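You operate a simulated robot arm through the tools that you are given. There is no shell and no other tool. Be economical: measure what you need, move in short steps, check, and stop when the job is done.

Carry out the task below with a simulated robot arm. There is one attempt and no reset: what you move stays moved.

JOB
Show the slide in slot 3 sharp, then put it in the orange box.
Fine: run the slide tray out and switch the projector off before you touch the slide.

It is judged by the outcome, as a careful person would: the job done as asked, and still so three seconds after it is handed in. It fails if anything else is knocked over, pushed out of place, dropped, spilled or broken.

ROBOT AND FRAMES
A 7-joint arm with a two-finger parallel gripper, fixed in place. Base frame: the origin is at the foot of the arm, x ahead of it, y to its left, z up; the work surface is at about z = 0.76. Lengths are in m, angles in rad, forces in N, time in s.
With the tool pointing down near the work surface it reaches from about 0.1 to 0.88 m from the base axis. Its first joint turns from -2.007 to 2.007 rad. Payload 3.91 kg.
Tool frame: the origin (TCP) lies between the finger pads and is the grasp point; the fingertips stand 0.03 m ahead of it; z points along the fingers, y is the line along which they close. The gripper opens to 0.11 m. The fingers are 0.02 m wide and 0.01 m thick; the gripper's body (0.048 by 0.112 m) begins 0.055 m behind the TCP.
Orientation is told as [roll, pitch, yaw] about the base's x, y, z axes, in that order, counted from this pose: with the fingers straight down and closing along the base's y, the tool's x points along the base's -x, its y along +y and its z along -z.

CONTROLS
- The arm moves only by the tool play_rows. Its argument "increments" is a list of rows, each a list of 7 numbers: the shift along the tool's x, y, z in mm, then the turn, a rotation vector about the tool's x, y, z in rad, then the opening, from 0 (shut) to 1 (fully open). In form: [[x, y, z, wx, wy, wz, hand], ...]. A call has 1 to 8 rows; each row shifts and turns the commanded pose from where the row before left it, along the tool's axes as they then stand. A row lasts 0.2 s, in which the tool goes at most 0.05 m and 0.15 rad; a call with a longer step from one row to the next is refused whole, and so is a gripper value outside its range. Where a pose cannot be reached the arm comes as near as it can. A force on the tool above 40 N (or 10 N above the force at the start of the call, whichever is more), or a blocked arm, ends the call early, and 0.2 s more pass. The fingers move at their own pace (about 0.153 m/s each) and stop on an object; they squeeze with about 22 N. The grip force told is the motor's: it shows also when the fingers shut on nothing. Time passes only in rows, and 0.2 s behind the last, so rows that do not move let the fingers close. It gives the time, the measured TCP pose, the force on the tool (base axes), the opening and the grip force at its end, in the units of the frame above (readings bear some noise).
- Cameras (640 x 400 px; columns grow to the right, rows downward): "scene" is fixed at [0.0509, -0.6433, 1.622]; the picture's right is [0.56, -0.83, 0.00], its down [-0.38, -0.26, -0.89] and it looks along [0.74, 0.50, -0.46] (base axes); focal length 290 px, centre (320, 200). "wrist" rides on the gripper at [-0.036, 0, -0.057] in the tool frame; the picture's right is [0.00, -1.00, 0.00], its down [0.97, 0.00, -0.24] and it looks along [0.24, 0.00, 0.97] (tool axes); focal length 218 px, centre (320, 200). There is no depth. A picture from a camera that has moved, and an enlarged one, comes with that camera's place and axes in the base frame and with its lens. The place of the scene camera against the robot may be out by one fixed shift of up to 0.012 m in any direction.
- grab_frame(camera): a new picture of that camera. No time passes.
- raise_lower(by): slides the trunk up (or, below 0, down) by that many m; the arm rides with it, the base frame stays. It gives what a move gives, with no picture.
- zoom(camera, box): a new picture of the part [left, top, right, bottom] of that camera's present view, enlarged. No time passes.
- job_done(): hands the job in; it is judged then, once.

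Work in short steps. Places have to be worked out from the pictures, the camera data and where the tool is seen: move nearer, look again, correct. Check each grasp and each placing, and mend what went wrong. You have 120 turns and 68 pictures in all, those below and enlarged ones among them. Open the gripper and draw the arm clear of the work before you hand the job in, unless the task says otherwise; then end with one line.

The tools are called after "Call:" by a JSON object that holds its "name" and its "arguments". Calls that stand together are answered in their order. play_rows: Moves the arm, as the interface text tells. Its arguments: {"type":"object","properties":{"increments":{"type":"array","items":{"type":"array","items":{"type":"number"}}}},"required":["increments"]} The other tools are called the same way: raise_lower (by) slides the trunk up or down; grab_frame (camera) takes a picture; zoom (camera, box) takes an enlarged picture of a part of a camera's view; job_done () hands the job in.

At the start:

```text
time: 0.0
tcp_pos: [0.6458, -0.1655, 1.4499]
ee_rot: [0.0, 0.0, 0.0]
ft_force: [0.0, -0.7, 0.2]
opening: 0.1102
gripper_force: 0.0
trunk travel left (down, up): [-0.875, 0.115]
```

scene: 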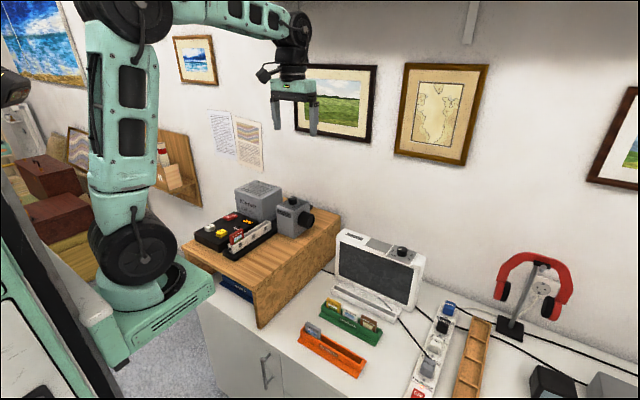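
wrist: 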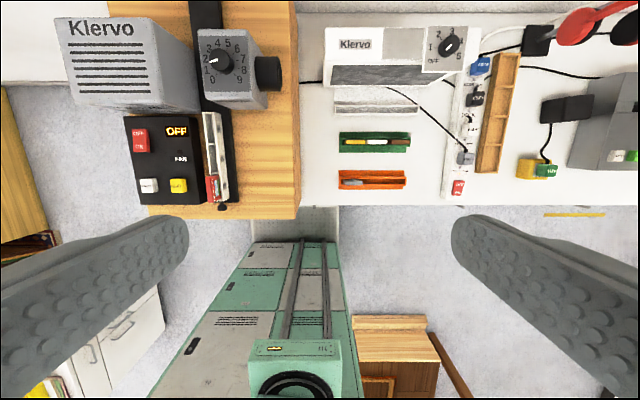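

I start by enlarging the projector area and the boxes/screen in both views to understand the controls.

Call:
{"name": "zoom", "arguments": {"camera": "wrist", "box": [50, 0, 300, 220]}}

Call:
{"name": "zoom", "arguments": {"camera": "wrist", "box": [300, 10, 640, 220]}}

Call:
{"name": "zoom", "arguments": {"camera": "scene", "box": [180, 170, 345, 290]}}

Call:
{"name": "zoom", "arguments": {"camera": "scene", "box": [290, 220, 500, 400]}}

```text
1.82 times, centred on (175, 110) of wrist
camera zoom: at [0.6811, -0.1661, 1.5062], right [0.0, -1.0, 0.0], down [-0.97, 0.0, 0.24], along [-0.24, 0.0, -0.97], focal length 397 px, centre (584, 364)
```

zoom: 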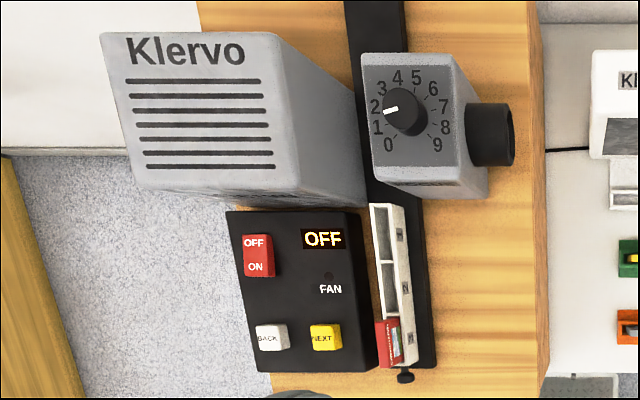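

```text
1.88 times, centred on (470, 115) of wrist
camera zoom: at [0.6811, -0.1661, 1.5062], right [0.0, -1.0, 0.0], down [-0.97, 0.0, 0.24], along [-0.24, 0.0, -0.97], focal length 411 px, centre (38, 360)
```

zoom: 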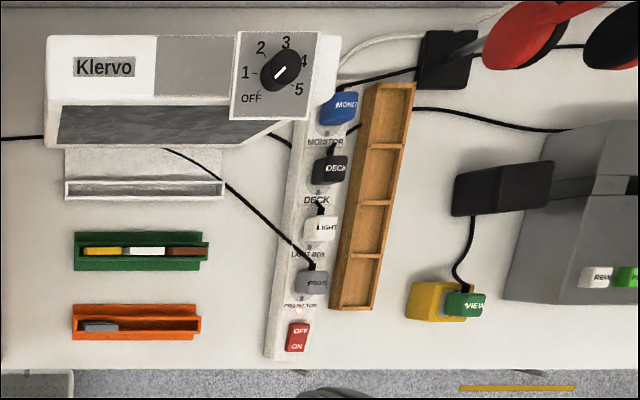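

```text
3.33 times, centred on (262, 230) of scene
camera zoom: at [0.0509, -0.6433, 1.622], right [0.56, -0.83, 0.0], down [-0.38, -0.26, -0.89], along [0.74, 0.5, -0.46], focal length 967 px, centre (512, 100)
```

zoom: 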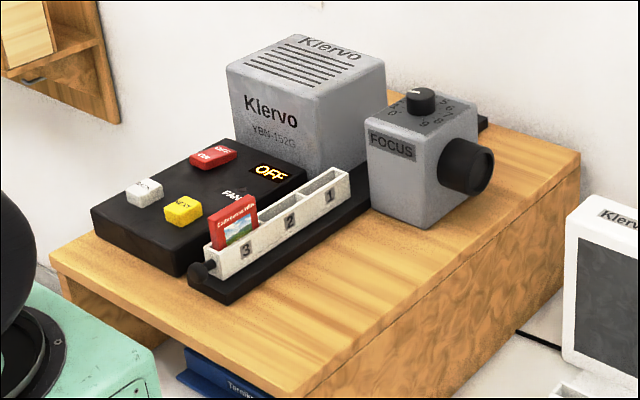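

```text
2.22 times, centred on (395, 310) of scene
camera zoom: at [0.0509, -0.6433, 1.622], right [0.56, -0.83, 0.0], down [-0.38, -0.26, -0.89], along [0.74, 0.5, -0.46], focal length 645 px, centre (153, -44)
```

zoom: 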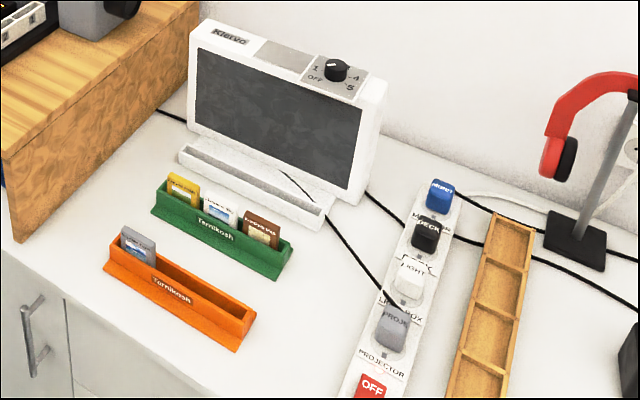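

The projector is off, with a red rocker (ON nearer the base), BACK/NEXT buttons, and a focus knob. I judge the buttons to be at about z≈1.0: rocker (0.69, 0.235), NEXT (0.59, 0.17), BACK (0.59, 0.237). I move closer above them for a better look.

Call:
{"name": "play_rows", "arguments": {"increments": [[4, 39, 20, 0, 0, 0, 0.3], [4, 39, 20, 0, 0, 0, 0], [4, 39, 20, 0, 0, 0, 0], [4, 39, 20, 0, 0, 0, 0], [4, 39, 20, 0, 0, 0, 0], [4, 39, 20, 0, 0, 0, 0], [4, 39, 20, 0, 0, 0, 0], [4, 39, 20, 0, 0, 0, 0]]}}

Call:
{"name": "grab_frame", "arguments": {"camera": "wrist"}}

Call:
{"name": "grab_frame", "arguments": {"camera": "scene"}}

```text
time: 1.8
tcp_pos: [0.613, 0.1453, 1.2885]
ee_rot: [0.001, -0.001, 0.001]
ft_force: [0.5, -0.2, -0.4]
opening: 0.0
gripper_force: 21.5
trunk travel left (down, up): [-0.875, 0.115]
```

```text
61 pictures are left
camera wrist: at [0.6487, 0.1446, 1.3456], right [0.0, -1.0, 0.0], down [-0.97, 0.0, 0.24], along [-0.24, 0.0, -0.97], focal length 218 px, centre (320, 200)
```

wrist: 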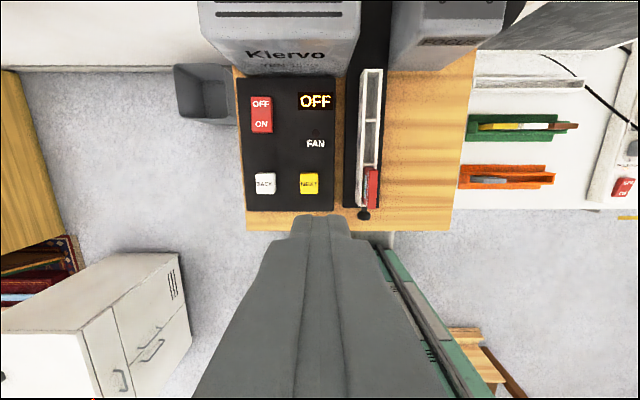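

```text
60 pictures are left
```

scene: 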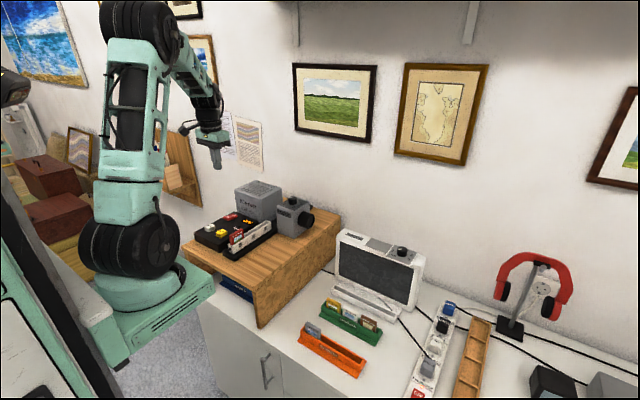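

Triangulating gives the rocker's ON half at about (0.675, 0.228, 1.018). I move above it with the fingers closed.

Call:
{"name": "play_rows", "arguments": {"increments": [[-10, 14, 36, 0, 0, 0, 0], [-10, 14, 36, 0, 0, 0, 0], [-10, 14, 36, 0, 0, 0, 0], [-10, 14, 36, 0, 0, 0, 0], [-10, 14, 36, 0, 0, 0, 0], [-9, 13, 33, 0, 0, 0, 0], [0, 0, 0, 0, 0, 0, 0]]}}

Call:
{"name": "grab_frame", "arguments": {"camera": "wrist"}}

```text
time: 3.4
tcp_pos: [0.6728, 0.2309, 1.0747]
ee_rot: [0.0, -0.001, 0.0]
ft_force: [0.2, -0.4, 0.5]
opening: 0.0004
gripper_force: 22.3
trunk travel left (down, up): [-0.875, 0.115]
```

```text
59 pictures are left
camera wrist: at [0.7086, 0.2293, 1.1326], right [0.0, -1.0, 0.0], down [-0.97, 0.0, 0.24], along [-0.24, 0.0, -0.97], focal length 218 px, centre (320, 200)
```

wrist: 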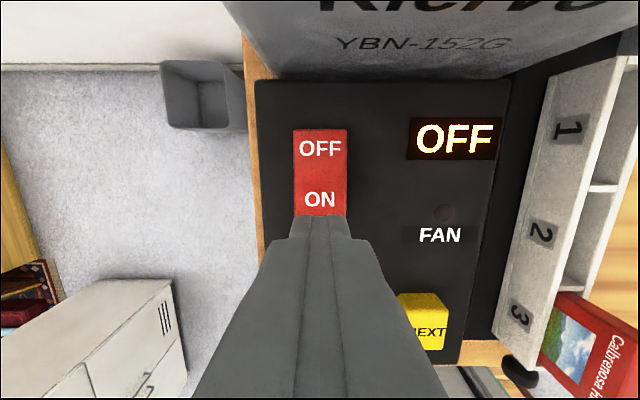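

The ON label is about 9 mm ahead of the fingertips. I shift there, then press down in small steps.

Call:
{"name": "play_rows", "arguments": {"increments": [[-8, 0, 0, 0, 0, 0, 0], [0, 0, 10, 0, 0, 0, 0], [0, 0, 7, 0, 0, 0, 0], [0, 0, 4, 0, 0, 0, 0], [0, 0, 4, 0, 0, 0, 0], [0, 0, 3, 0, 0, 0, 0]]}}

Call:
{"name": "grab_frame", "arguments": {"camera": "wrist"}}

```text
time: 4.8
tcp_pos: [0.6814, 0.2296, 1.048]
ee_rot: [-0.001, 0.0, -0.001]
ft_force: [-1.0, 0.1, -0.3]
opening: 0.0
gripper_force: 22.3
trunk travel left (down, up): [-0.875, 0.115]
```

```text
58 pictures are left
camera wrist: at [0.7162, 0.2291, 1.1054], right [0.0, -1.0, 0.0], down [-0.97, 0.0, 0.24], along [-0.24, 0.0, -0.97], focal length 218 px, centre (320, 200)
```

wrist: 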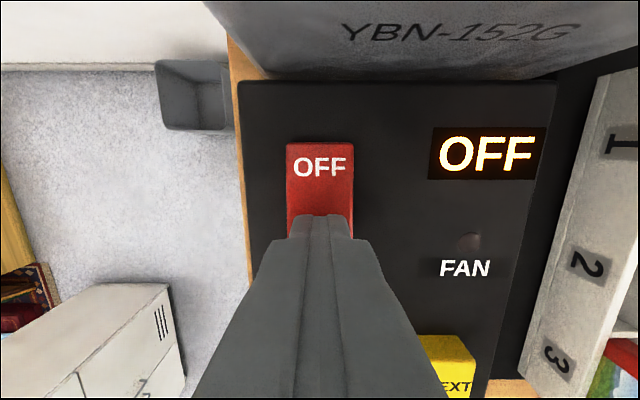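

No contact force yet, and the fingertip is over the ON half. I press on in small steps.

Call:
{"name": "play_rows", "arguments": {"increments": [[0, 0, 3, 0, 0, 0, 0], [0, 0, 3, 0, 0, 0, 0], [0, 0, 3, 0, 0, 0, 0], [0, 0, 2, 0, 0, 0, 0]]}}

Call:
{"name": "grab_frame", "arguments": {"camera": "wrist"}}

```text
time: 5.8
tcp_pos: [0.6797, 0.2298, 1.04]
ee_rot: [0.004, -0.003, -0.001]
ft_force: [-9.2, -2.7, 37.6]
opening: 0.0
gripper_force: 22.3
trunk travel left (down, up): [-0.875, 0.115]
```

```text
57 pictures are left
camera wrist: at [0.7154, 0.2294, 1.0986], right [0.0, -1.0, 0.0], down [-0.97, 0.0, 0.24], along [-0.24, 0.0, -0.97], focal length 218 px, centre (320, 200)
```

wrist: 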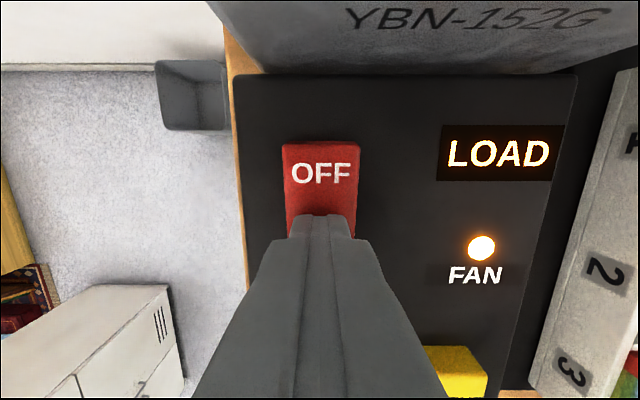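

The projector is on, showing "LOAD" with the FAN lamp lit. I lift and move over the NEXT button near (0.593, 0.161).

Call:
{"name": "play_rows", "arguments": {"increments": [[0, 0, -30, 0, 0, 0, 0], [29, -23, 0, 0, 0, 0, 0], [29, -23, 0, 0, 0, 0, 0], [29, -23, 0, 0, 0, 0, 0], [0, 0, 0, 0, 0, 0, 0]]}}

Call:
{"name": "grab_frame", "arguments": {"camera": "wrist"}}

Call:
{"name": "grab_frame", "arguments": {"camera": "scene"}}

```text
time: 7.0
tcp_pos: [0.5934, 0.1602, 1.0683]
ee_rot: [0.001, -0.001, 0.0]
ft_force: [0.6, -0.4, 0.2]
opening: 0.0
gripper_force: 22.2
trunk travel left (down, up): [-0.875, 0.115]
```

```text
56 pictures are left
camera wrist: at [0.6286, 0.1598, 1.1245], right [0.0, -1.0, 0.0], down [-0.97, 0.0, 0.24], along [-0.24, 0.0, -0.97], focal length 218 px, centre (320, 200)
```

wrist: 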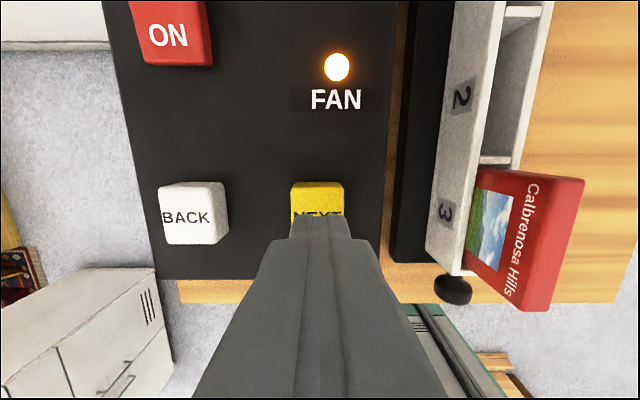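

```text
55 pictures are left
```

scene: 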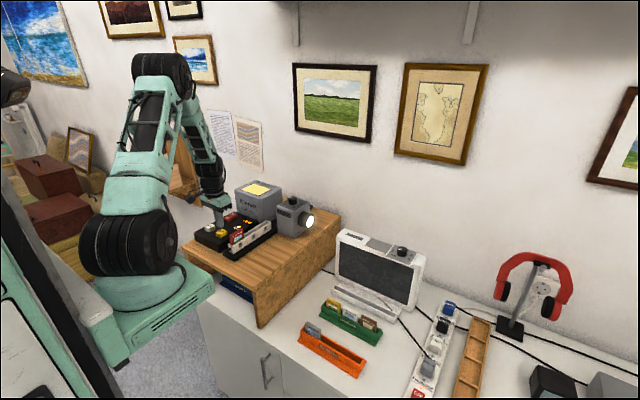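

The fingertip stands over NEXT. I press it, watching the display and tray.

Call:
{"name": "play_rows", "arguments": {"increments": [[0, 0, 12, 0, 0, 0, 0], [0, 0, 6, 0, 0, 0, 0], [0, 0, 3, 0, 0, 0, 0], [0, 0, 3, 0, 0, 0, 0], [0, 0, 3, 0, 0, 0, 0]]}}

Call:
{"name": "grab_frame", "arguments": {"camera": "wrist"}}

```text
time: 8.2
tcp_pos: [0.5928, 0.1605, 1.0404]
ee_rot: [0.001, -0.001, 0.001]
ft_force: [-0.8, -0.4, 2.4]
opening: 0.0002
gripper_force: 22.5
trunk travel left (down, up): [-0.875, 0.115]
```

```text
54 pictures are left
camera wrist: at [0.6291, 0.16, 1.0974], right [0.0, -1.0, 0.0], down [-0.97, 0.0, 0.24], along [-0.24, 0.0, -0.97], focal length 218 px, centre (320, 200)
```

wrist: 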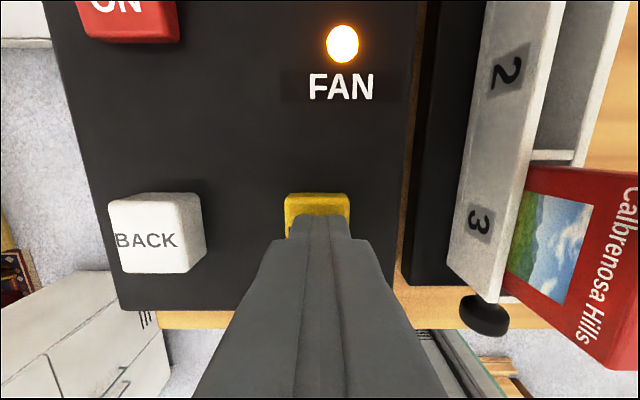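

Contact has just begun (2.4 N). I press a few mm further, then raise and look.

Call:
{"name": "play_rows", "arguments": {"increments": [[0, 0, 2, 0, 0, 0, 0], [0, 0, 2, 0, 0, 0, 0], [0, 0, 2, 0, 0, 0, 0]]}}

Call:
{"name": "play_rows", "arguments": {"increments": [[0, 0, -10, 0, 0, 0, 0], [0, 0, -30, 0, 0, 0, 0], [0, 0, -30, 0, 0, 0, 0], [0, 0, 0, 0, 0, 0, 0]]}}

Call:
{"name": "grab_frame", "arguments": {"camera": "wrist"}}

Call:
{"name": "grab_frame", "arguments": {"camera": "scene"}}

```text
time: 9.0
tcp_pos: [0.5935, 0.1613, 1.0345]
ee_rot: [0.0, 0.0, 0.0]
ft_force: [-1.0, 0.0, 3.2]
opening: 0.0
gripper_force: 22.2
trunk travel left (down, up): [-0.875, 0.115]
```

```text
time: 10.0
tcp_pos: [0.594, 0.1598, 1.1043]
ee_rot: [0.0, -0.001, 0.0]
ft_force: [-0.6, 0.3, -0.4]
opening: 0.0
gripper_force: 21.7
trunk travel left (down, up): [-0.875, 0.115]
```

```text
53 pictures are left
camera wrist: at [0.629, 0.1595, 1.1611], right [0.0, -1.0, 0.0], down [-0.97, 0.0, 0.24], along [-0.24, 0.0, -0.97], focal length 218 px, centre (320, 200)
```

wrist: 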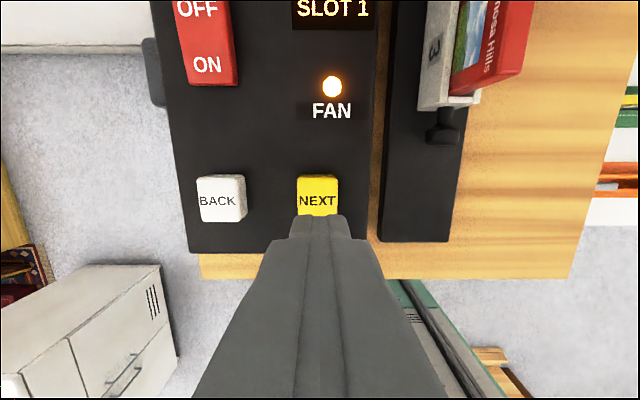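

```text
52 pictures are left
```

scene: 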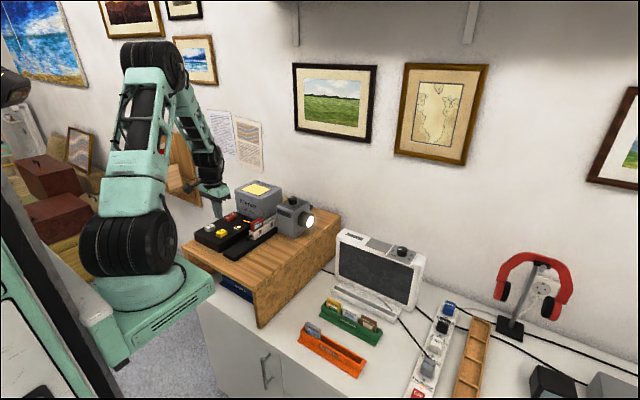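

Tray moved in: "SLOT 1". I press NEXT once more the same way and check.

Call:
{"name": "play_rows", "arguments": {"increments": [[0, 0, 40, 0, 0, 0, 0], [0, 0, 20, 0, 0, 0, 0], [0, 0, 5, 0, 0, 0, 0], [0, 0, 5, 0, 0, 0, 0], [0, 0, -10, 0, 0, 0, 0], [0, 0, -35, 0, 0, 0, 0], [0, 0, -25, 0, 0, 0, 0], [0, 0, 0, 0, 0, 0, 0]]}}

Call:
{"name": "grab_frame", "arguments": {"camera": "wrist"}}

```text
time: 11.8
tcp_pos: [0.5929, 0.1594, 1.1044]
ee_rot: [0.001, 0.0, -0.001]
ft_force: [-0.1, -0.7, 1.1]
opening: 0.0
gripper_force: 21.8
trunk travel left (down, up): [-0.875, 0.115]
```

```text
51 pictures are left
camera wrist: at [0.629, 0.1592, 1.1613], right [0.0, -1.0, 0.0], down [-0.97, 0.0, 0.24], along [-0.24, 0.0, -0.97], focal length 218 px, centre (320, 200)
```

wrist: 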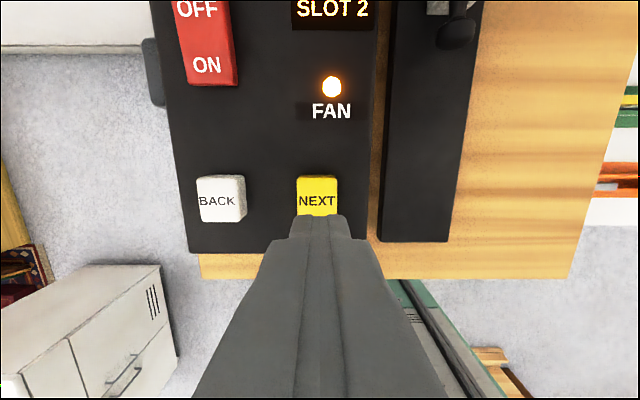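

"SLOT 2" now; one more press for slot 3.

Call:
{"name": "play_rows", "arguments": {"increments": [[0, 0, 40, 0, 0, 0, 0], [0, 0, 20, 0, 0, 0, 0], [0, 0, 5, 0, 0, 0, 0], [0, 0, 5, 0, 0, 0, 0], [0, 0, -10, 0, 0, 0, 0], [0, 0, -35, 0, 0, 0, 0], [0, 0, -25, 0, 0, 0, 0], [0, 0, 0, 0, 0, 0, 0]]}}

Call:
{"name": "grab_frame", "arguments": {"camera": "wrist"}}

Call:
{"name": "grab_frame", "arguments": {"camera": "scene"}}

```text
time: 13.6
tcp_pos: [0.5937, 0.1614, 1.1031]
ee_rot: [0.001, -0.001, 0.0]
ft_force: [0.1, -0.5, 0.0]
opening: 0.0
gripper_force: 22.2
trunk travel left (down, up): [-0.875, 0.115]
```

```text
50 pictures are left
camera wrist: at [0.6288, 0.1598, 1.1615], right [0.0, -1.0, 0.0], down [-0.97, 0.0, 0.24], along [-0.24, 0.0, -0.97], focal length 218 px, centre (320, 200)
```

wrist: 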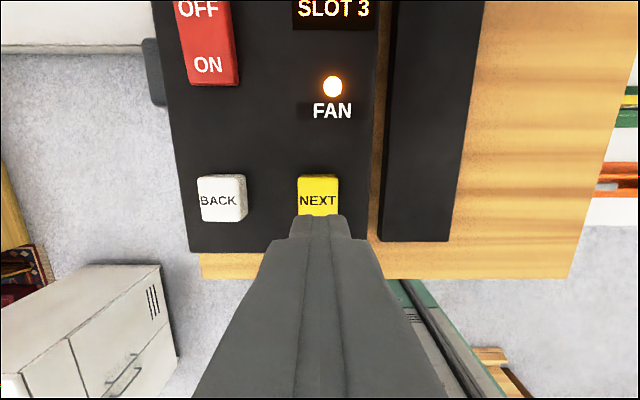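

```text
49 pictures are left
```

scene: 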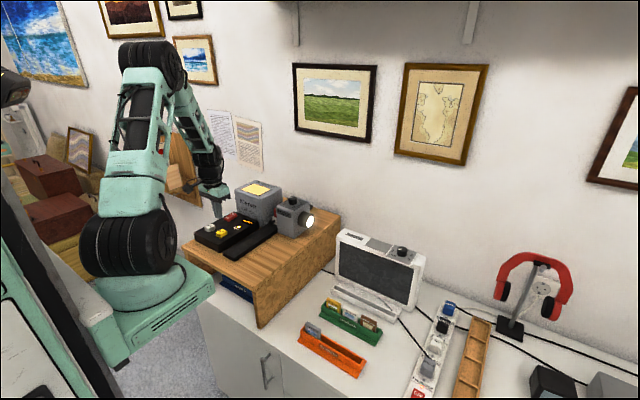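

"SLOT 3" is loaded. The projected picture isn't in view; the lens points toward −y, so I raise the hand and roll the wrist camera to look that way.

Call:
{"name": "play_rows", "arguments": {"increments": [[0, 0, -45, 0, 0, 0, 0], [0, 0, -45, 0, 0, 0, 0], [0, 0, -45, 0, 0, 0, 0], [0, 0, -45, 0, 0, 0, 0]]}}

Call:
{"name": "play_rows", "arguments": {"increments": [[0, 0, 0, 0.149, 0, 0, 0], [0, 0, 0, 0.149, 0, 0, 0], [0, 0, 0, 0.149, 0, 0, 0], [0, 0, 0, 0.149, 0, 0, 0], [0, 0, 0, 0.149, 0, 0, 0], [0, 0, 0, 0.149, 0, 0, 0], [0, 0, 0, 0.149, 0, 0, 0], [0, 0, 0, 0.149, 0, 0, 0]]}}

Call:
{"name": "grab_frame", "arguments": {"camera": "wrist"}}

```text
time: 14.6
tcp_pos: [0.5939, 0.1621, 1.2833]
ee_rot: [-0.001, 0.002, -0.002]
ft_force: [0.8, -0.7, -0.8]
opening: 0.0
gripper_force: 21.8
trunk travel left (down, up): [-0.875, 0.115]
```

```text
time: 16.4
tcp_pos: [0.5929, 0.1611, 1.2846]
ee_rot: [-1.194, -0.001, 0.0]
ft_force: [-0.3, 0.3, 0.3]
opening: 0.0
gripper_force: 21.7
trunk travel left (down, up): [-0.875, 0.115]
```

```text
48 pictures are left
camera wrist: at [0.629, 0.2126, 1.3053], right [0.0, -0.37, 0.93], down [-0.97, 0.22, 0.09], along [-0.24, -0.9, -0.36], focal length 218 px, centre (320, 200)
```

wrist: 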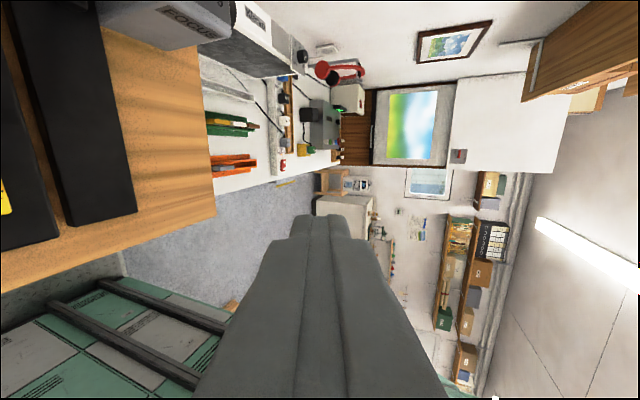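

There's a screen on the far wall showing a blurred picture (focus at ~2). I enlarge it for a baseline.

Call:
{"name": "zoom", "arguments": {"camera": "wrist", "box": [360, 70, 480, 180]}}

```text
3.64 times, centred on (420, 125) of wrist
camera zoom: at [0.629, 0.2126, 1.3053], right [0.0, -0.37, 0.93], down [-0.97, 0.22, 0.09], along [-0.24, -0.9, -0.36], focal length 794 px, centre (-44, 473)
```

zoom: 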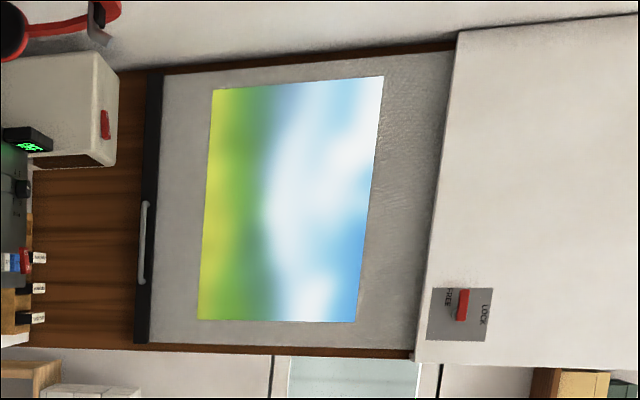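

Blurry indeed. I roll back and head above the focus knob (est. 0.83, 0.015) to look at it closely.

Call:
{"name": "play_rows", "arguments": {"increments": [[-20, 0, 0, -0.149, 0, 0, 0], [-20, 0, 0, -0.149, 0, 0, 0], [-20, 0, 0, -0.149, 0, 0, 0], [-20, 0, 0, -0.149, 0, 0, 0], [-20, 0, 0, -0.149, 0, 0, 0], [-20, 0, 0, -0.149, 0, 0, 0], [-20, 0, 0, -0.149, 0, 0, 0], [-20, 0, 0, -0.149, 0, 0, 0]]}}

Call:
{"name": "play_rows", "arguments": {"increments": [[-15, -35, 10, 0, 0, 0, 0.3], [-15, -35, 10, 0, 0, 0, 0.5], [-15, -35, 10, 0, 0, 0, 0.5], [-15, -35, 10, 0, 0, 0, 0.5], [0, 0, 0, 0, 0, 0, 0.5]]}}

Call:
{"name": "grab_frame", "arguments": {"camera": "wrist"}}

Call:
{"name": "zoom", "arguments": {"camera": "scene", "box": [180, 150, 345, 270]}}

```text
time: 18.2
tcp_pos: [0.7539, 0.1614, 1.2853]
ee_rot: [0.003, -0.001, 0.001]
ft_force: [0.1, 0.3, 0.2]
opening: 0.0
gripper_force: 22.1
trunk travel left (down, up): [-0.875, 0.115]
```

```text
time: 19.4
tcp_pos: [0.8141, 0.0206, 1.2451]
ee_rot: [0.001, 0.0, -0.001]
ft_force: [0.3, 0.2, 0.0]
opening: 0.0551
gripper_force: 0.1
trunk travel left (down, up): [-0.875, 0.115]
```

```text
46 pictures are left
camera wrist: at [0.8496, 0.0192, 1.3018], right [0.0, -1.0, 0.0], down [-0.97, 0.0, 0.24], along [-0.24, 0.0, -0.97], focal length 218 px, centre (320, 200)
```

wrist: 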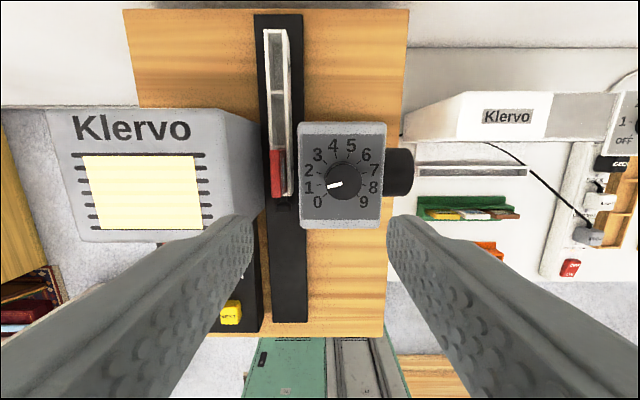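

```text
3.33 times, centred on (262, 210) of scene
camera zoom: at [0.0509, -0.6433, 1.622], right [0.56, -0.83, 0.0], down [-0.38, -0.26, -0.89], along [0.74, 0.5, -0.46], focal length 967 px, centre (512, 167)
```

zoom: 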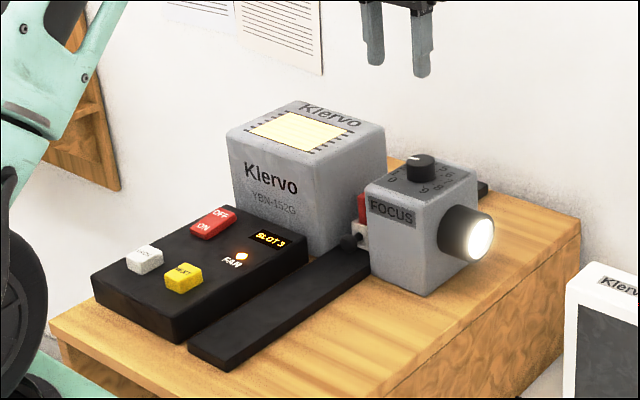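

Knob is at about (0.821, −0.003), top z≈1.10. I enlarge the dial to read the setting.

Call:
{"name": "zoom", "arguments": {"camera": "wrist", "box": [290, 115, 400, 235]}}

```text
3.33 times, centred on (345, 175) of wrist
camera zoom: at [0.8496, 0.0192, 1.3018], right [0.0, -1.0, 0.0], down [-0.97, 0.0, 0.24], along [-0.24, 0.0, -0.97], focal length 728 px, centre (237, 283)
```

zoom: 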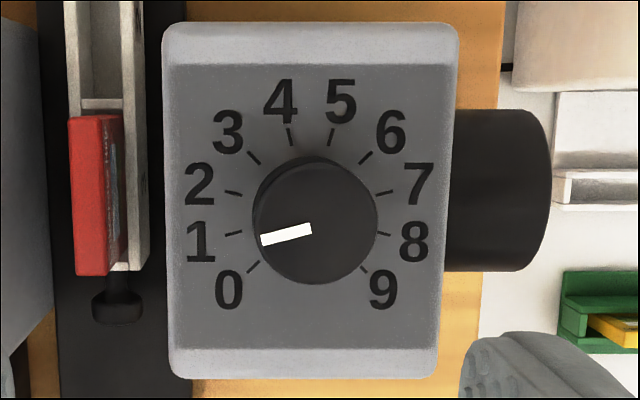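

The pointer sits exactly at 1; ticks are 30° apart, clockwise increasing. I centre over the knob, pre-turn the hand −0.75 rad, and come down to just above.

Call:
{"name": "play_rows", "arguments": {"increments": [[-2.4, -23.6, 40, 0, 0, 0, 0.6], [0, 0, 10, 0, 0, -0.149, 0.6], [0, 0, 10, 0, 0, -0.149, 0.6], [0, 0, 10, 0, 0, -0.149, 0.6], [0, 0, 10, 0, 0, -0.149, 0.6], [0, 0, 10, 0, 0, -0.149, 0.6], [0, 0, 0, 0, 0, 0, 0.6]]}}

Call:
{"name": "grab_frame", "arguments": {"camera": "wrist"}}

Call:
{"name": "zoom", "arguments": {"camera": "scene", "box": [230, 150, 340, 230]}}

```text
time: 21.0
tcp_pos: [0.815, -0.0035, 1.155]
ee_rot: [0.0, 0.001, 0.746]
ft_force: [0.7, 0.8, -0.8]
opening: 0.0656
gripper_force: 0.1
trunk travel left (down, up): [-0.875, 0.115]
```

```text
43 pictures are left
camera wrist: at [0.8417, 0.0198, 1.2111], right [0.68, -0.73, 0.0], down [-0.71, -0.66, 0.24], along [-0.18, -0.16, -0.97], focal length 218 px, centre (320, 200)
```

wrist: 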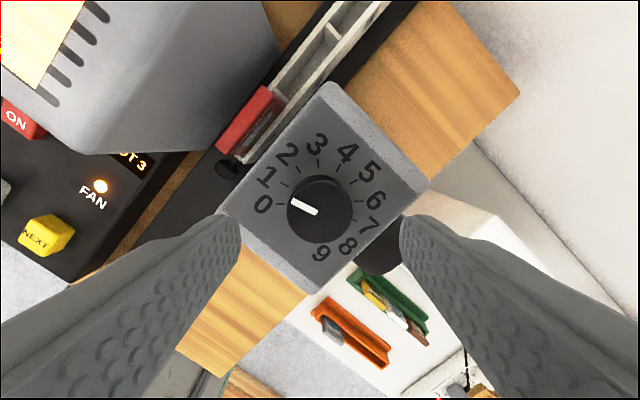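

```text
5.00 times, centred on (285, 190) of scene
camera zoom: at [0.0509, -0.6433, 1.622], right [0.56, -0.83, 0.0], down [-0.38, -0.26, -0.89], along [0.74, 0.5, -0.46], focal length 1451 px, centre (495, 250)
```

zoom: 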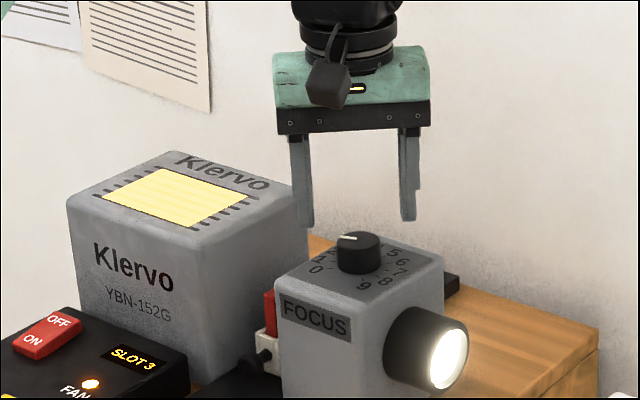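

Aligned; knob top appears ~16–20 mm below the fingertips. I lower 33 mm and close.

Call:
{"name": "play_rows", "arguments": {"increments": [[-2, 0, 15, 0, 0, 0, 0.6], [0, 0, 10, 0, 0, 0, 0.6], [0, 0, 8, 0, 0, 0, 0.6], [0, 0, 0, 0, 0, 0, 0.6]]}}

Call:
{"name": "play_rows", "arguments": {"increments": [[0, 0, 0, 0, 0, 0, 0.25], [0, 0, 0, 0, 0, 0, 0.15], [0, 0, 0, 0, 0, 0, 0.15]]}}

Call:
{"name": "zoom", "arguments": {"camera": "scene", "box": [230, 150, 340, 230]}}

```text
time: 22.0
tcp_pos: [0.8166, -0.0021, 1.1209]
ee_rot: [0.001, -0.001, 0.744]
ft_force: [-0.1, -0.1, 0.7]
opening: 0.0659
gripper_force: 0.1
trunk travel left (down, up): [-0.875, 0.115]
```

```text
time: 22.8
tcp_pos: [0.8188, -0.0029, 1.1208]
ee_rot: [0.0, 0.001, 0.744]
ft_force: [2.6, -1.1, -1.1]
opening: 0.0335
gripper_force: 44.3
trunk travel left (down, up): [-0.875, 0.115]
```

```text
5.00 times, centred on (285, 190) of scene
camera zoom: at [0.0509, -0.6433, 1.622], right [0.56, -0.83, 0.0], down [-0.38, -0.26, -0.89], along [0.74, 0.5, -0.46], focal length 1451 px, centre (495, 250)
```

zoom: 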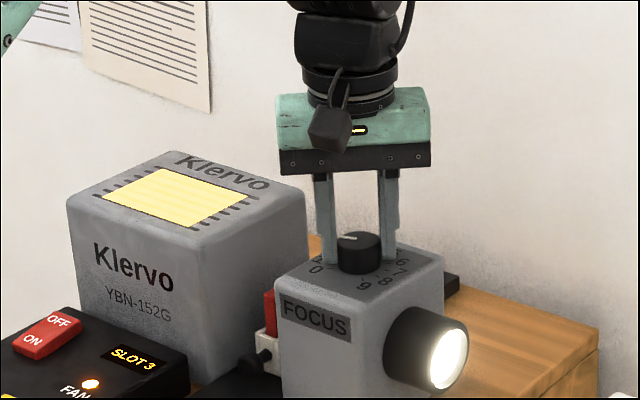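

Knob is gripped (0.0335 m wide). I turn it clockwise by about 90° (from 1 to 4).

Call:
{"name": "play_rows", "arguments": {"increments": [[0, 0, 0, 0, 0, 0.143, 0.15], [0, 0, 0, 0, 0, 0.143, 0.15], [0, 0, 0, 0, 0, 0.143, 0.15], [0, 0, 0, 0, 0, 0.143, 0.15], [0, 0, 0, 0, 0, 0.143, 0.15], [0, 0, 0, 0, 0, 0.143, 0.15]]}}

Call:
{"name": "play_rows", "arguments": {"increments": [[0, 0, 0, 0, 0, 0.143, 0.15], [0, 0, 0, 0, 0, 0.143, 0.15], [0, 0, 0, 0, 0, 0.143, 0.15], [0, 0, 0, 0, 0, 0.143, 0.15], [0, 0, 0, 0, 0, 0.141, 0.15], [0, 0, 0, 0, 0, 0, 0.15]]}}

Call:
{"name": "play_rows", "arguments": {"increments": [[0, 0, 0, 0, 0, 0, 0.5], [0, 0, 0, 0, 0, 0, 0.6], [0, 0, -40, 0, 0, 0, 0.6], [0, 0, -40, 0, 0, 0, 0.6], [0, 0, 0, 0, 0, 0, 0.6]]}}

Call:
{"name": "grab_frame", "arguments": {"camera": "wrist"}}

```text
time: 24.2
tcp_pos: [0.8177, -0.0015, 1.1216]
ee_rot: [0.001, 0.001, -0.116]
ft_force: [-2.6, 1.3, -1.5]
opening: 0.0334
gripper_force: 45.1
trunk travel left (down, up): [-0.875, 0.115]
```

```text
time: 25.6
tcp_pos: [0.8175, -0.0011, 1.1208]
ee_rot: [0.0, 0.002, -0.827]
ft_force: [-1.4, 6.3, -2.0]
opening: 0.0333
gripper_force: 44.8
trunk travel left (down, up): [-0.875, 0.115]
```

```text
time: 26.8
tcp_pos: [0.8178, -0.0023, 1.2028]
ee_rot: [0.0, 0.0, -0.825]
ft_force: [0.0, -0.3, -0.1]
opening: 0.066
gripper_force: 0.1
trunk travel left (down, up): [-0.875, 0.115]
```

```text
40 pictures are left
camera wrist: at [0.8414, -0.0285, 1.2591], right [-0.73, -0.68, 0.0], down [-0.66, 0.71, 0.24], along [-0.16, 0.18, -0.97], focal length 218 px, centre (320, 200)
```

wrist: 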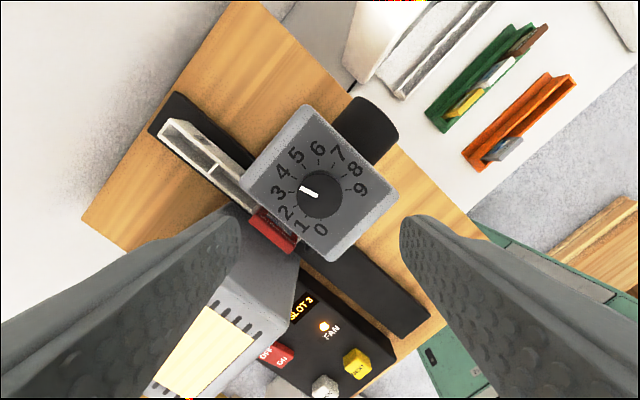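

The pointer reads between 3 and 4. I tilt the wrist camera toward the screen (−y) to check the picture.

Call:
{"name": "play_rows", "arguments": {"increments": [[0, 0, -40, 0, 0, 0, 0.6], [0, 0, 0, 0.1, -0.107, 0, 0.6], [0, 0, 0, 0.1, -0.107, 0, 0.6], [0, 0, 0, 0.1, -0.107, 0, 0.6], [0, 0, 0, 0.1, -0.107, 0, 0.6], [0, 0, 0, 0.1, -0.107, 0, 0.6], [0, 0, 0, 0.1, -0.107, 0, 0.6], [0, 0, 0, 0.1, -0.107, 0, 0.6]]}}

Call:
{"name": "grab_frame", "arguments": {"camera": "wrist"}}

```text
time: 28.6
tcp_pos: [0.8175, -0.0025, 1.2414]
ee_rot: [-0.848, -0.676, -0.511]
ft_force: [-0.8, 0.1, -0.6]
opening: 0.0659
gripper_force: 0.0
trunk travel left (down, up): [-0.875, 0.115]
```

```text
39 pictures are left
camera wrist: at [0.8418, 0.0322, 1.2935], right [-0.73, -0.35, 0.58], down [-0.66, 0.58, -0.48], along [-0.17, -0.74, -0.65], focal length 218 px, centre (320, 200)
```

wrist: 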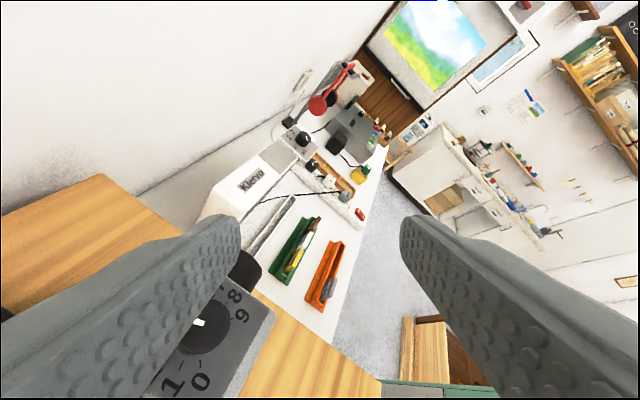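

Call:
{"name": "zoom", "arguments": {"camera": "wrist", "box": [365, 0, 525, 100]}}

Call:
{"name": "zoom", "arguments": {"camera": "wrist", "box": [140, 270, 280, 400]}}

```text
4.00 times, centred on (445, 50) of wrist
camera zoom: at [0.8418, 0.0322, 1.2935], right [-0.73, -0.35, 0.58], down [-0.66, 0.58, -0.48], along [-0.17, -0.74, -0.65], focal length 873 px, centre (-180, 800)
```

zoom: 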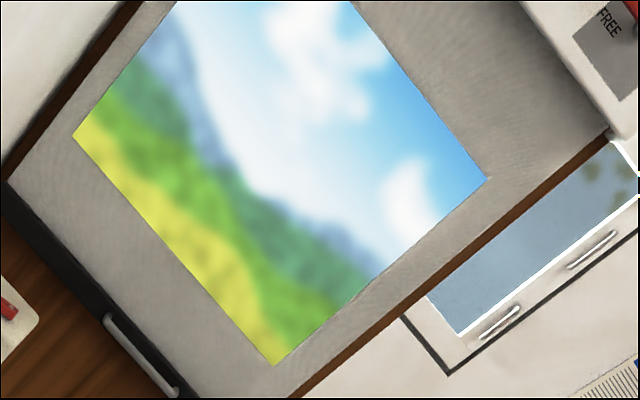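

```text
3.08 times, centred on (210, 335) of wrist
camera zoom: at [0.8418, 0.0322, 1.2935], right [-0.73, -0.35, 0.58], down [-0.66, 0.58, -0.48], along [-0.17, -0.74, -0.65], focal length 672 px, centre (658, -215)
```

zoom: 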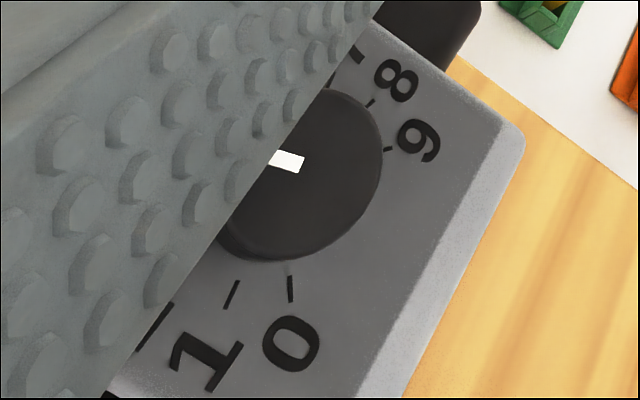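

Sharper but not yet there; comparing blur at 1 and 4 suggests focus around 6. I untilt, re-wind the hand and turn the knob about 60° more.

Call:
{"name": "play_rows", "arguments": {"increments": [[0, 0, 0, -0.1, 0.107, 0, 0.6], [0, 0, 0, -0.1, 0.107, 0, 0.6], [0, 0, 0, -0.1, 0.107, 0, 0.6], [0, 0, 0, -0.1, 0.107, 0, 0.6], [0, 0, 0, -0.1, 0.107, 0, 0.6], [0, 0, 0, -0.1, 0.107, 0, 0.6], [0, 0, 0, -0.1, 0.107, 0, 0.6], [0, 0, 0, 0, 0, 0, 0.6]]}}

Call:
{"name": "play_rows", "arguments": {"increments": [[0, 0, 10, 0, 0, -0.149, 0.6], [0, 0, 10, 0, 0, -0.149, 0.6], [0, 0, 10, 0, 0, -0.149, 0.6], [0, 0, 10, 0, 0, -0.149, 0.6], [0, 0, 10, 0, 0, -0.149, 0.6], [0, 0, 10, 0, 0, -0.149, 0.6], [0, 0, 10, 0, 0, -0.149, 0.6], [0, 0, 0, 0, 0, -0.149, 0.6]]}}

Call:
{"name": "zoom", "arguments": {"camera": "wrist", "box": [220, 110, 420, 290]}}

```text
time: 30.4
tcp_pos: [0.8185, -0.0009, 1.2408]
ee_rot: [0.002, 0.001, -0.825]
ft_force: [1.4, -1.1, 0.5]
opening: 0.0658
gripper_force: 0.0
trunk travel left (down, up): [-0.875, 0.115]
```

```text
time: 32.2
tcp_pos: [0.8167, -0.0011, 1.171]
ee_rot: [0.001, 0.0, 0.369]
ft_force: [0.6, 0.3, -0.1]
opening: 0.0662
gripper_force: 0.0
trunk travel left (down, up): [-0.875, 0.115]
```

```text
2.22 times, centred on (320, 200) of wrist
camera zoom: at [0.8503, 0.0106, 1.2281], right [0.36, -0.93, 0.0], down [-0.91, -0.35, 0.24], along [-0.22, -0.09, -0.97], focal length 485 px, centre (320, 200)
```

zoom: 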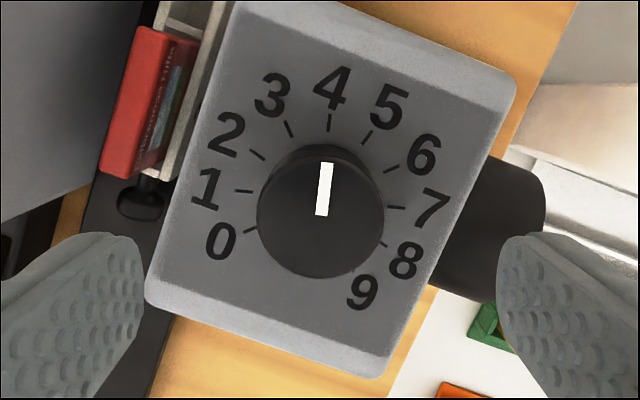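

Pointer exactly at 4, so the knob follows the hand. I lower, grip, and turn 60° to 6.

Call:
{"name": "play_rows", "arguments": {"increments": [[0, 0, 25, 0, 0, 0, 0.6], [0, 0, 15, 0, 0, 0, 0.6], [0, 0, 10, 0, 0, 0, 0.6], [0, 0, 0, 0, 0, 0, 0.25], [0, 0, 0, 0, 0, 0, 0.15], [0, 0, 0, 0, 0, 0, 0.15]]}}

Call:
{"name": "play_rows", "arguments": {"increments": [[0, 0, 0, 0, 0, 0.1309, 0.15], [0, 0, 0, 0, 0, 0.1309, 0.15], [0, 0, 0, 0, 0, 0.1309, 0.15], [0, 0, 0, 0, 0, 0.1309, 0.15], [0, 0, 0, 0, 0, 0.1309, 0.15], [0, 0, 0, 0, 0, 0.1309, 0.15], [0, 0, 0, 0, 0, 0.1309, 0.15], [0, 0, 0, 0, 0, 0.1309, 0.15]]}}

Call:
{"name": "play_rows", "arguments": {"increments": [[0, 0, 0, 0, 0, 0, 0.15], [0, 0, 0, 0, 0, 0, 0.5], [0, 0, 0, 0, 0, 0, 0.6], [0, 0, -40, 0, 0, 0, 0.6], [0, 0, -40, 0, 0, 0, 0.6], [0, 0, -40, 0, 0, 0, 0.6]]}}

```text
time: 33.6
tcp_pos: [0.8179, -0.0015, 1.1216]
ee_rot: [0.0, 0.001, 0.367]
ft_force: [1.3, -0.7, -0.7]
opening: 0.0336
gripper_force: 45.1
trunk travel left (down, up): [-0.875, 0.115]
```

```text
time: 35.4
tcp_pos: [0.8182, -0.001, 1.12]
ee_rot: [0.001, 0.0, -0.682]
ft_force: [3.9, -1.5, -2.6]
opening: 0.0335
gripper_force: 45.7
trunk travel left (down, up): [-0.875, 0.115]
```

```text
time: 36.8
tcp_pos: [0.8183, -0.0012, 1.2417]
ee_rot: [-0.002, 0.002, -0.682]
ft_force: [0.4, -0.2, 0.9]
opening: 0.066
gripper_force: 0.0
trunk travel left (down, up): [-0.875, 0.115]
```

Turned to 6. I tilt to look at the screen again.

Call:
{"name": "play_rows", "arguments": {"increments": [[0, 0, 0, 0.114, -0.092, 0, 0.6], [0, 0, 0, 0.114, -0.092, 0, 0.6], [0, 0, 0, 0.114, -0.092, 0, 0.6], [0, 0, 0, 0.114, -0.092, 0, 0.6], [0, 0, 0, 0.114, -0.092, 0, 0.6], [0, 0, 0, 0.114, -0.092, 0, 0.6], [0, 0, 0, 0.114, -0.092, 0, 0.6], [0, 0, 0, 0.114, -0.092, 0, 0.6]]}}

Call:
{"name": "zoom", "arguments": {"camera": "wrist", "box": [350, 0, 530, 112]}}

```text
time: 38.6
tcp_pos: [0.8165, -0.0017, 1.242]
ee_rot: [-1.077, -0.62, -0.303]
ft_force: [0.1, 0.0, 0.3]
opening: 0.0659
gripper_force: 0.0
trunk travel left (down, up): [-0.875, 0.115]
```

```text
3.56 times, centred on (440, 56) of wrist
camera zoom: at [0.8448, 0.0411, 1.2845], right [-0.63, -0.3, 0.72], down [-0.75, 0.46, -0.47], along [-0.19, -0.84, -0.51], focal length 776 px, centre (-107, 712)
```

zoom: 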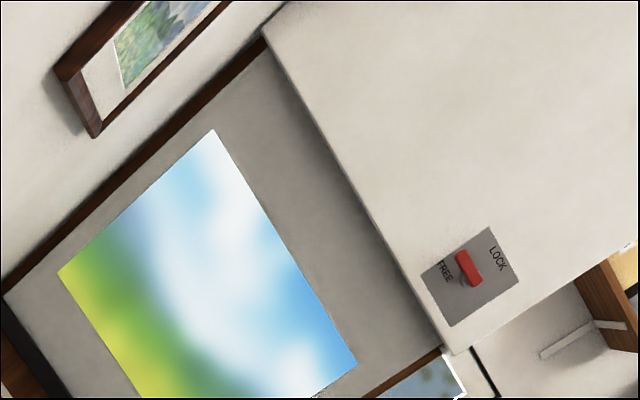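

Blurrier at 6 than at 4. I take a same-scale view of the whole picture to compare with the one at 1.

Call:
{"name": "zoom", "arguments": {"camera": "wrist", "box": [340, 20, 480, 140]}}

```text
3.33 times, centred on (410, 80) of wrist
camera zoom: at [0.8448, 0.0411, 1.2845], right [-0.63, -0.3, 0.72], down [-0.75, 0.46, -0.47], along [-0.19, -0.84, -0.51], focal length 728 px, centre (20, 600)
```

zoom: 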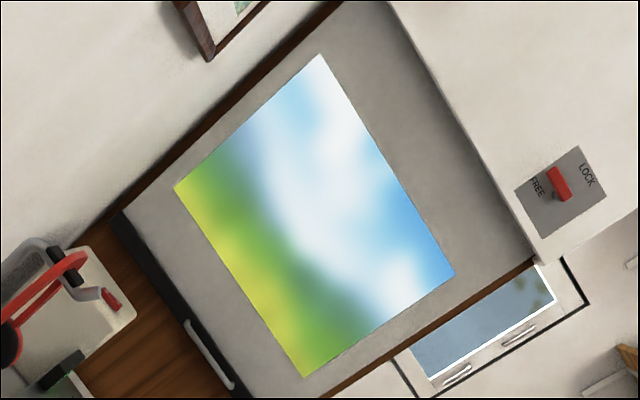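

Blur at 6 is somewhat less than at 1 but more than at 4, so focus is likely about 4.4–4.5. I untilt, regrip and turn back 45° to 4.5.

Call:
{"name": "play_rows", "arguments": {"increments": [[0, 0, 0, -0.114, 0.092, 0, 0.6], [0, 0, 0, -0.114, 0.092, 0, 0.6], [0, 0, 0, -0.114, 0.092, 0, 0.6], [0, 0, 0, -0.114, 0.092, 0, 0.6], [0, 0, 0, -0.114, 0.092, 0, 0.6], [0, 0, 0, -0.114, 0.092, 0, 0.6], [0, 0, 0, -0.114, 0.092, 0, 0.6], [0, 0, 0, -0.114, 0.092, 0, 0.6]]}}

Call:
{"name": "play_rows", "arguments": {"increments": [[0, 0, 40, 0, 0, 0, 0.6], [0, 0, 40, 0, 0, 0, 0.6], [0, 0, 25, 0, 0, 0, 0.6], [0, 0, 15, 0, 0, 0, 0.6], [0, 0, 0, 0, 0, 0, 0.25], [0, 0, 0, 0, 0, 0, 0.15], [0, 0, 0, 0, 0, 0, 0.15]]}}

Call:
{"name": "play_rows", "arguments": {"increments": [[0, 0, 0, 0, 0, -0.1309, 0.15], [0, 0, 0, 0, 0, -0.1309, 0.15], [0, 0, 0, 0, 0, -0.1309, 0.15], [0, 0, 0, 0, 0, -0.1309, 0.15], [0, 0, 0, 0, 0, -0.1309, 0.15], [0, 0, 0, 0, 0, -0.1309, 0.15], [0, 0, 0, 0, 0, 0, 0.15]]}}

Call:
{"name": "play_rows", "arguments": {"increments": [[0, 0, 0, 0, 0, 0, 0.5], [0, 0, 0, 0, 0, 0, 0.6], [0, 0, -40, 0, 0, 0, 0.6], [0, 0, -40, 0, 0, 0, 0.6], [0, 0, -40, 0, 0, 0, 0.6]]}}

Call:
{"name": "play_rows", "arguments": {"increments": [[0, 0, 0, 0.148, 0, 0, 0.6], [0, 0, 0, 0.148, 0, 0, 0.6], [0, 0, 0, 0.148, 0, 0, 0.6], [0, 0, 0, 0.148, 0, 0, 0.6], [0, 0, 0, 0.148, 0, 0, 0.6], [0, 0, 0, 0.148, 0, 0, 0.6], [0, 0, 0, 0.148, 0, 0, 0.6], [0, 0, 0, 0, 0, 0, 0.6]]}}

Call:
{"name": "grab_frame", "arguments": {"camera": "wrist"}}

```text
time: 40.4
tcp_pos: [0.8174, -0.0009, 1.2405]
ee_rot: [0.001, 0.002, -0.679]
ft_force: [0.6, 0.2, 0.2]
opening: 0.0661
gripper_force: 0.0
trunk travel left (down, up): [-0.875, 0.115]
```

```text
time: 42.0
tcp_pos: [0.8186, -0.0014, 1.1196]
ee_rot: [0.0, -0.001, -0.679]
ft_force: [-1.2, -0.8, -4.7]
opening: 0.0335
gripper_force: 44.9
trunk travel left (down, up): [-0.875, 0.115]
```

```text
time: 43.6
tcp_pos: [0.8172, -0.001, 1.1212]
ee_rot: [0.001, 0.001, 0.106]
ft_force: [4.4, 0.9, -13.0]
opening: 0.0335
gripper_force: 44.4
trunk travel left (down, up): [-0.875, 0.115]
```

```text
time: 44.8
tcp_pos: [0.8178, -0.0015, 1.2418]
ee_rot: [-0.001, 0.002, 0.105]
ft_force: [0.5, 1.1, 0.1]
opening: 0.0661
gripper_force: 0.0
trunk travel left (down, up): [-0.875, 0.115]
```

```text
time: 46.6
tcp_pos: [0.8178, -0.0017, 1.2412]
ee_rot: [-1.037, 0.0, 0.107]
ft_force: [-0.6, -0.4, 0.5]
opening: 0.0657
gripper_force: 0.1
trunk travel left (down, up): [-0.875, 0.115]
```

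```text
33 pictures are left
camera wrist: at [0.8477, 0.0505, 1.2706], right [0.05, -0.51, 0.86], down [-0.99, 0.1, 0.12], along [-0.15, -0.86, -0.49], focal length 218 px, centre (320, 200)
```

wrist: 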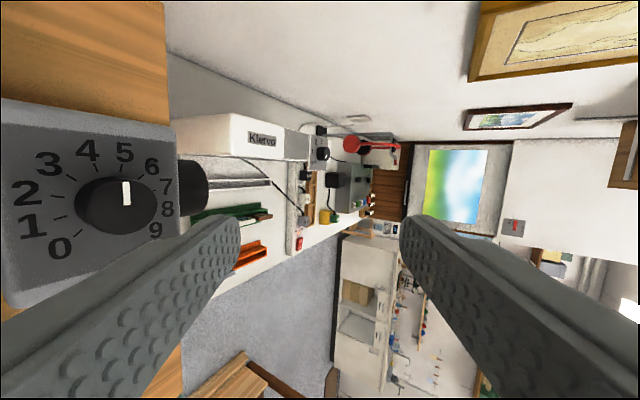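

Call:
{"name": "zoom", "arguments": {"camera": "wrist", "box": [400, 135, 520, 235]}}

```text
4.00 times, centred on (460, 185) of wrist
camera zoom: at [0.8477, 0.0505, 1.2706], right [0.05, -0.51, 0.86], down [-0.99, 0.1, 0.12], along [-0.15, -0.86, -0.49], focal length 873 px, centre (-240, 260)
```

zoom: 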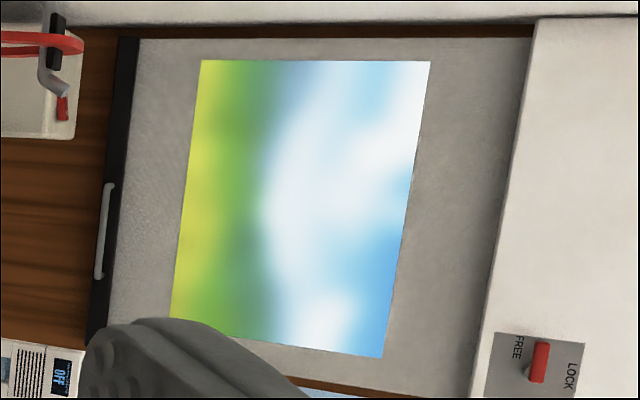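

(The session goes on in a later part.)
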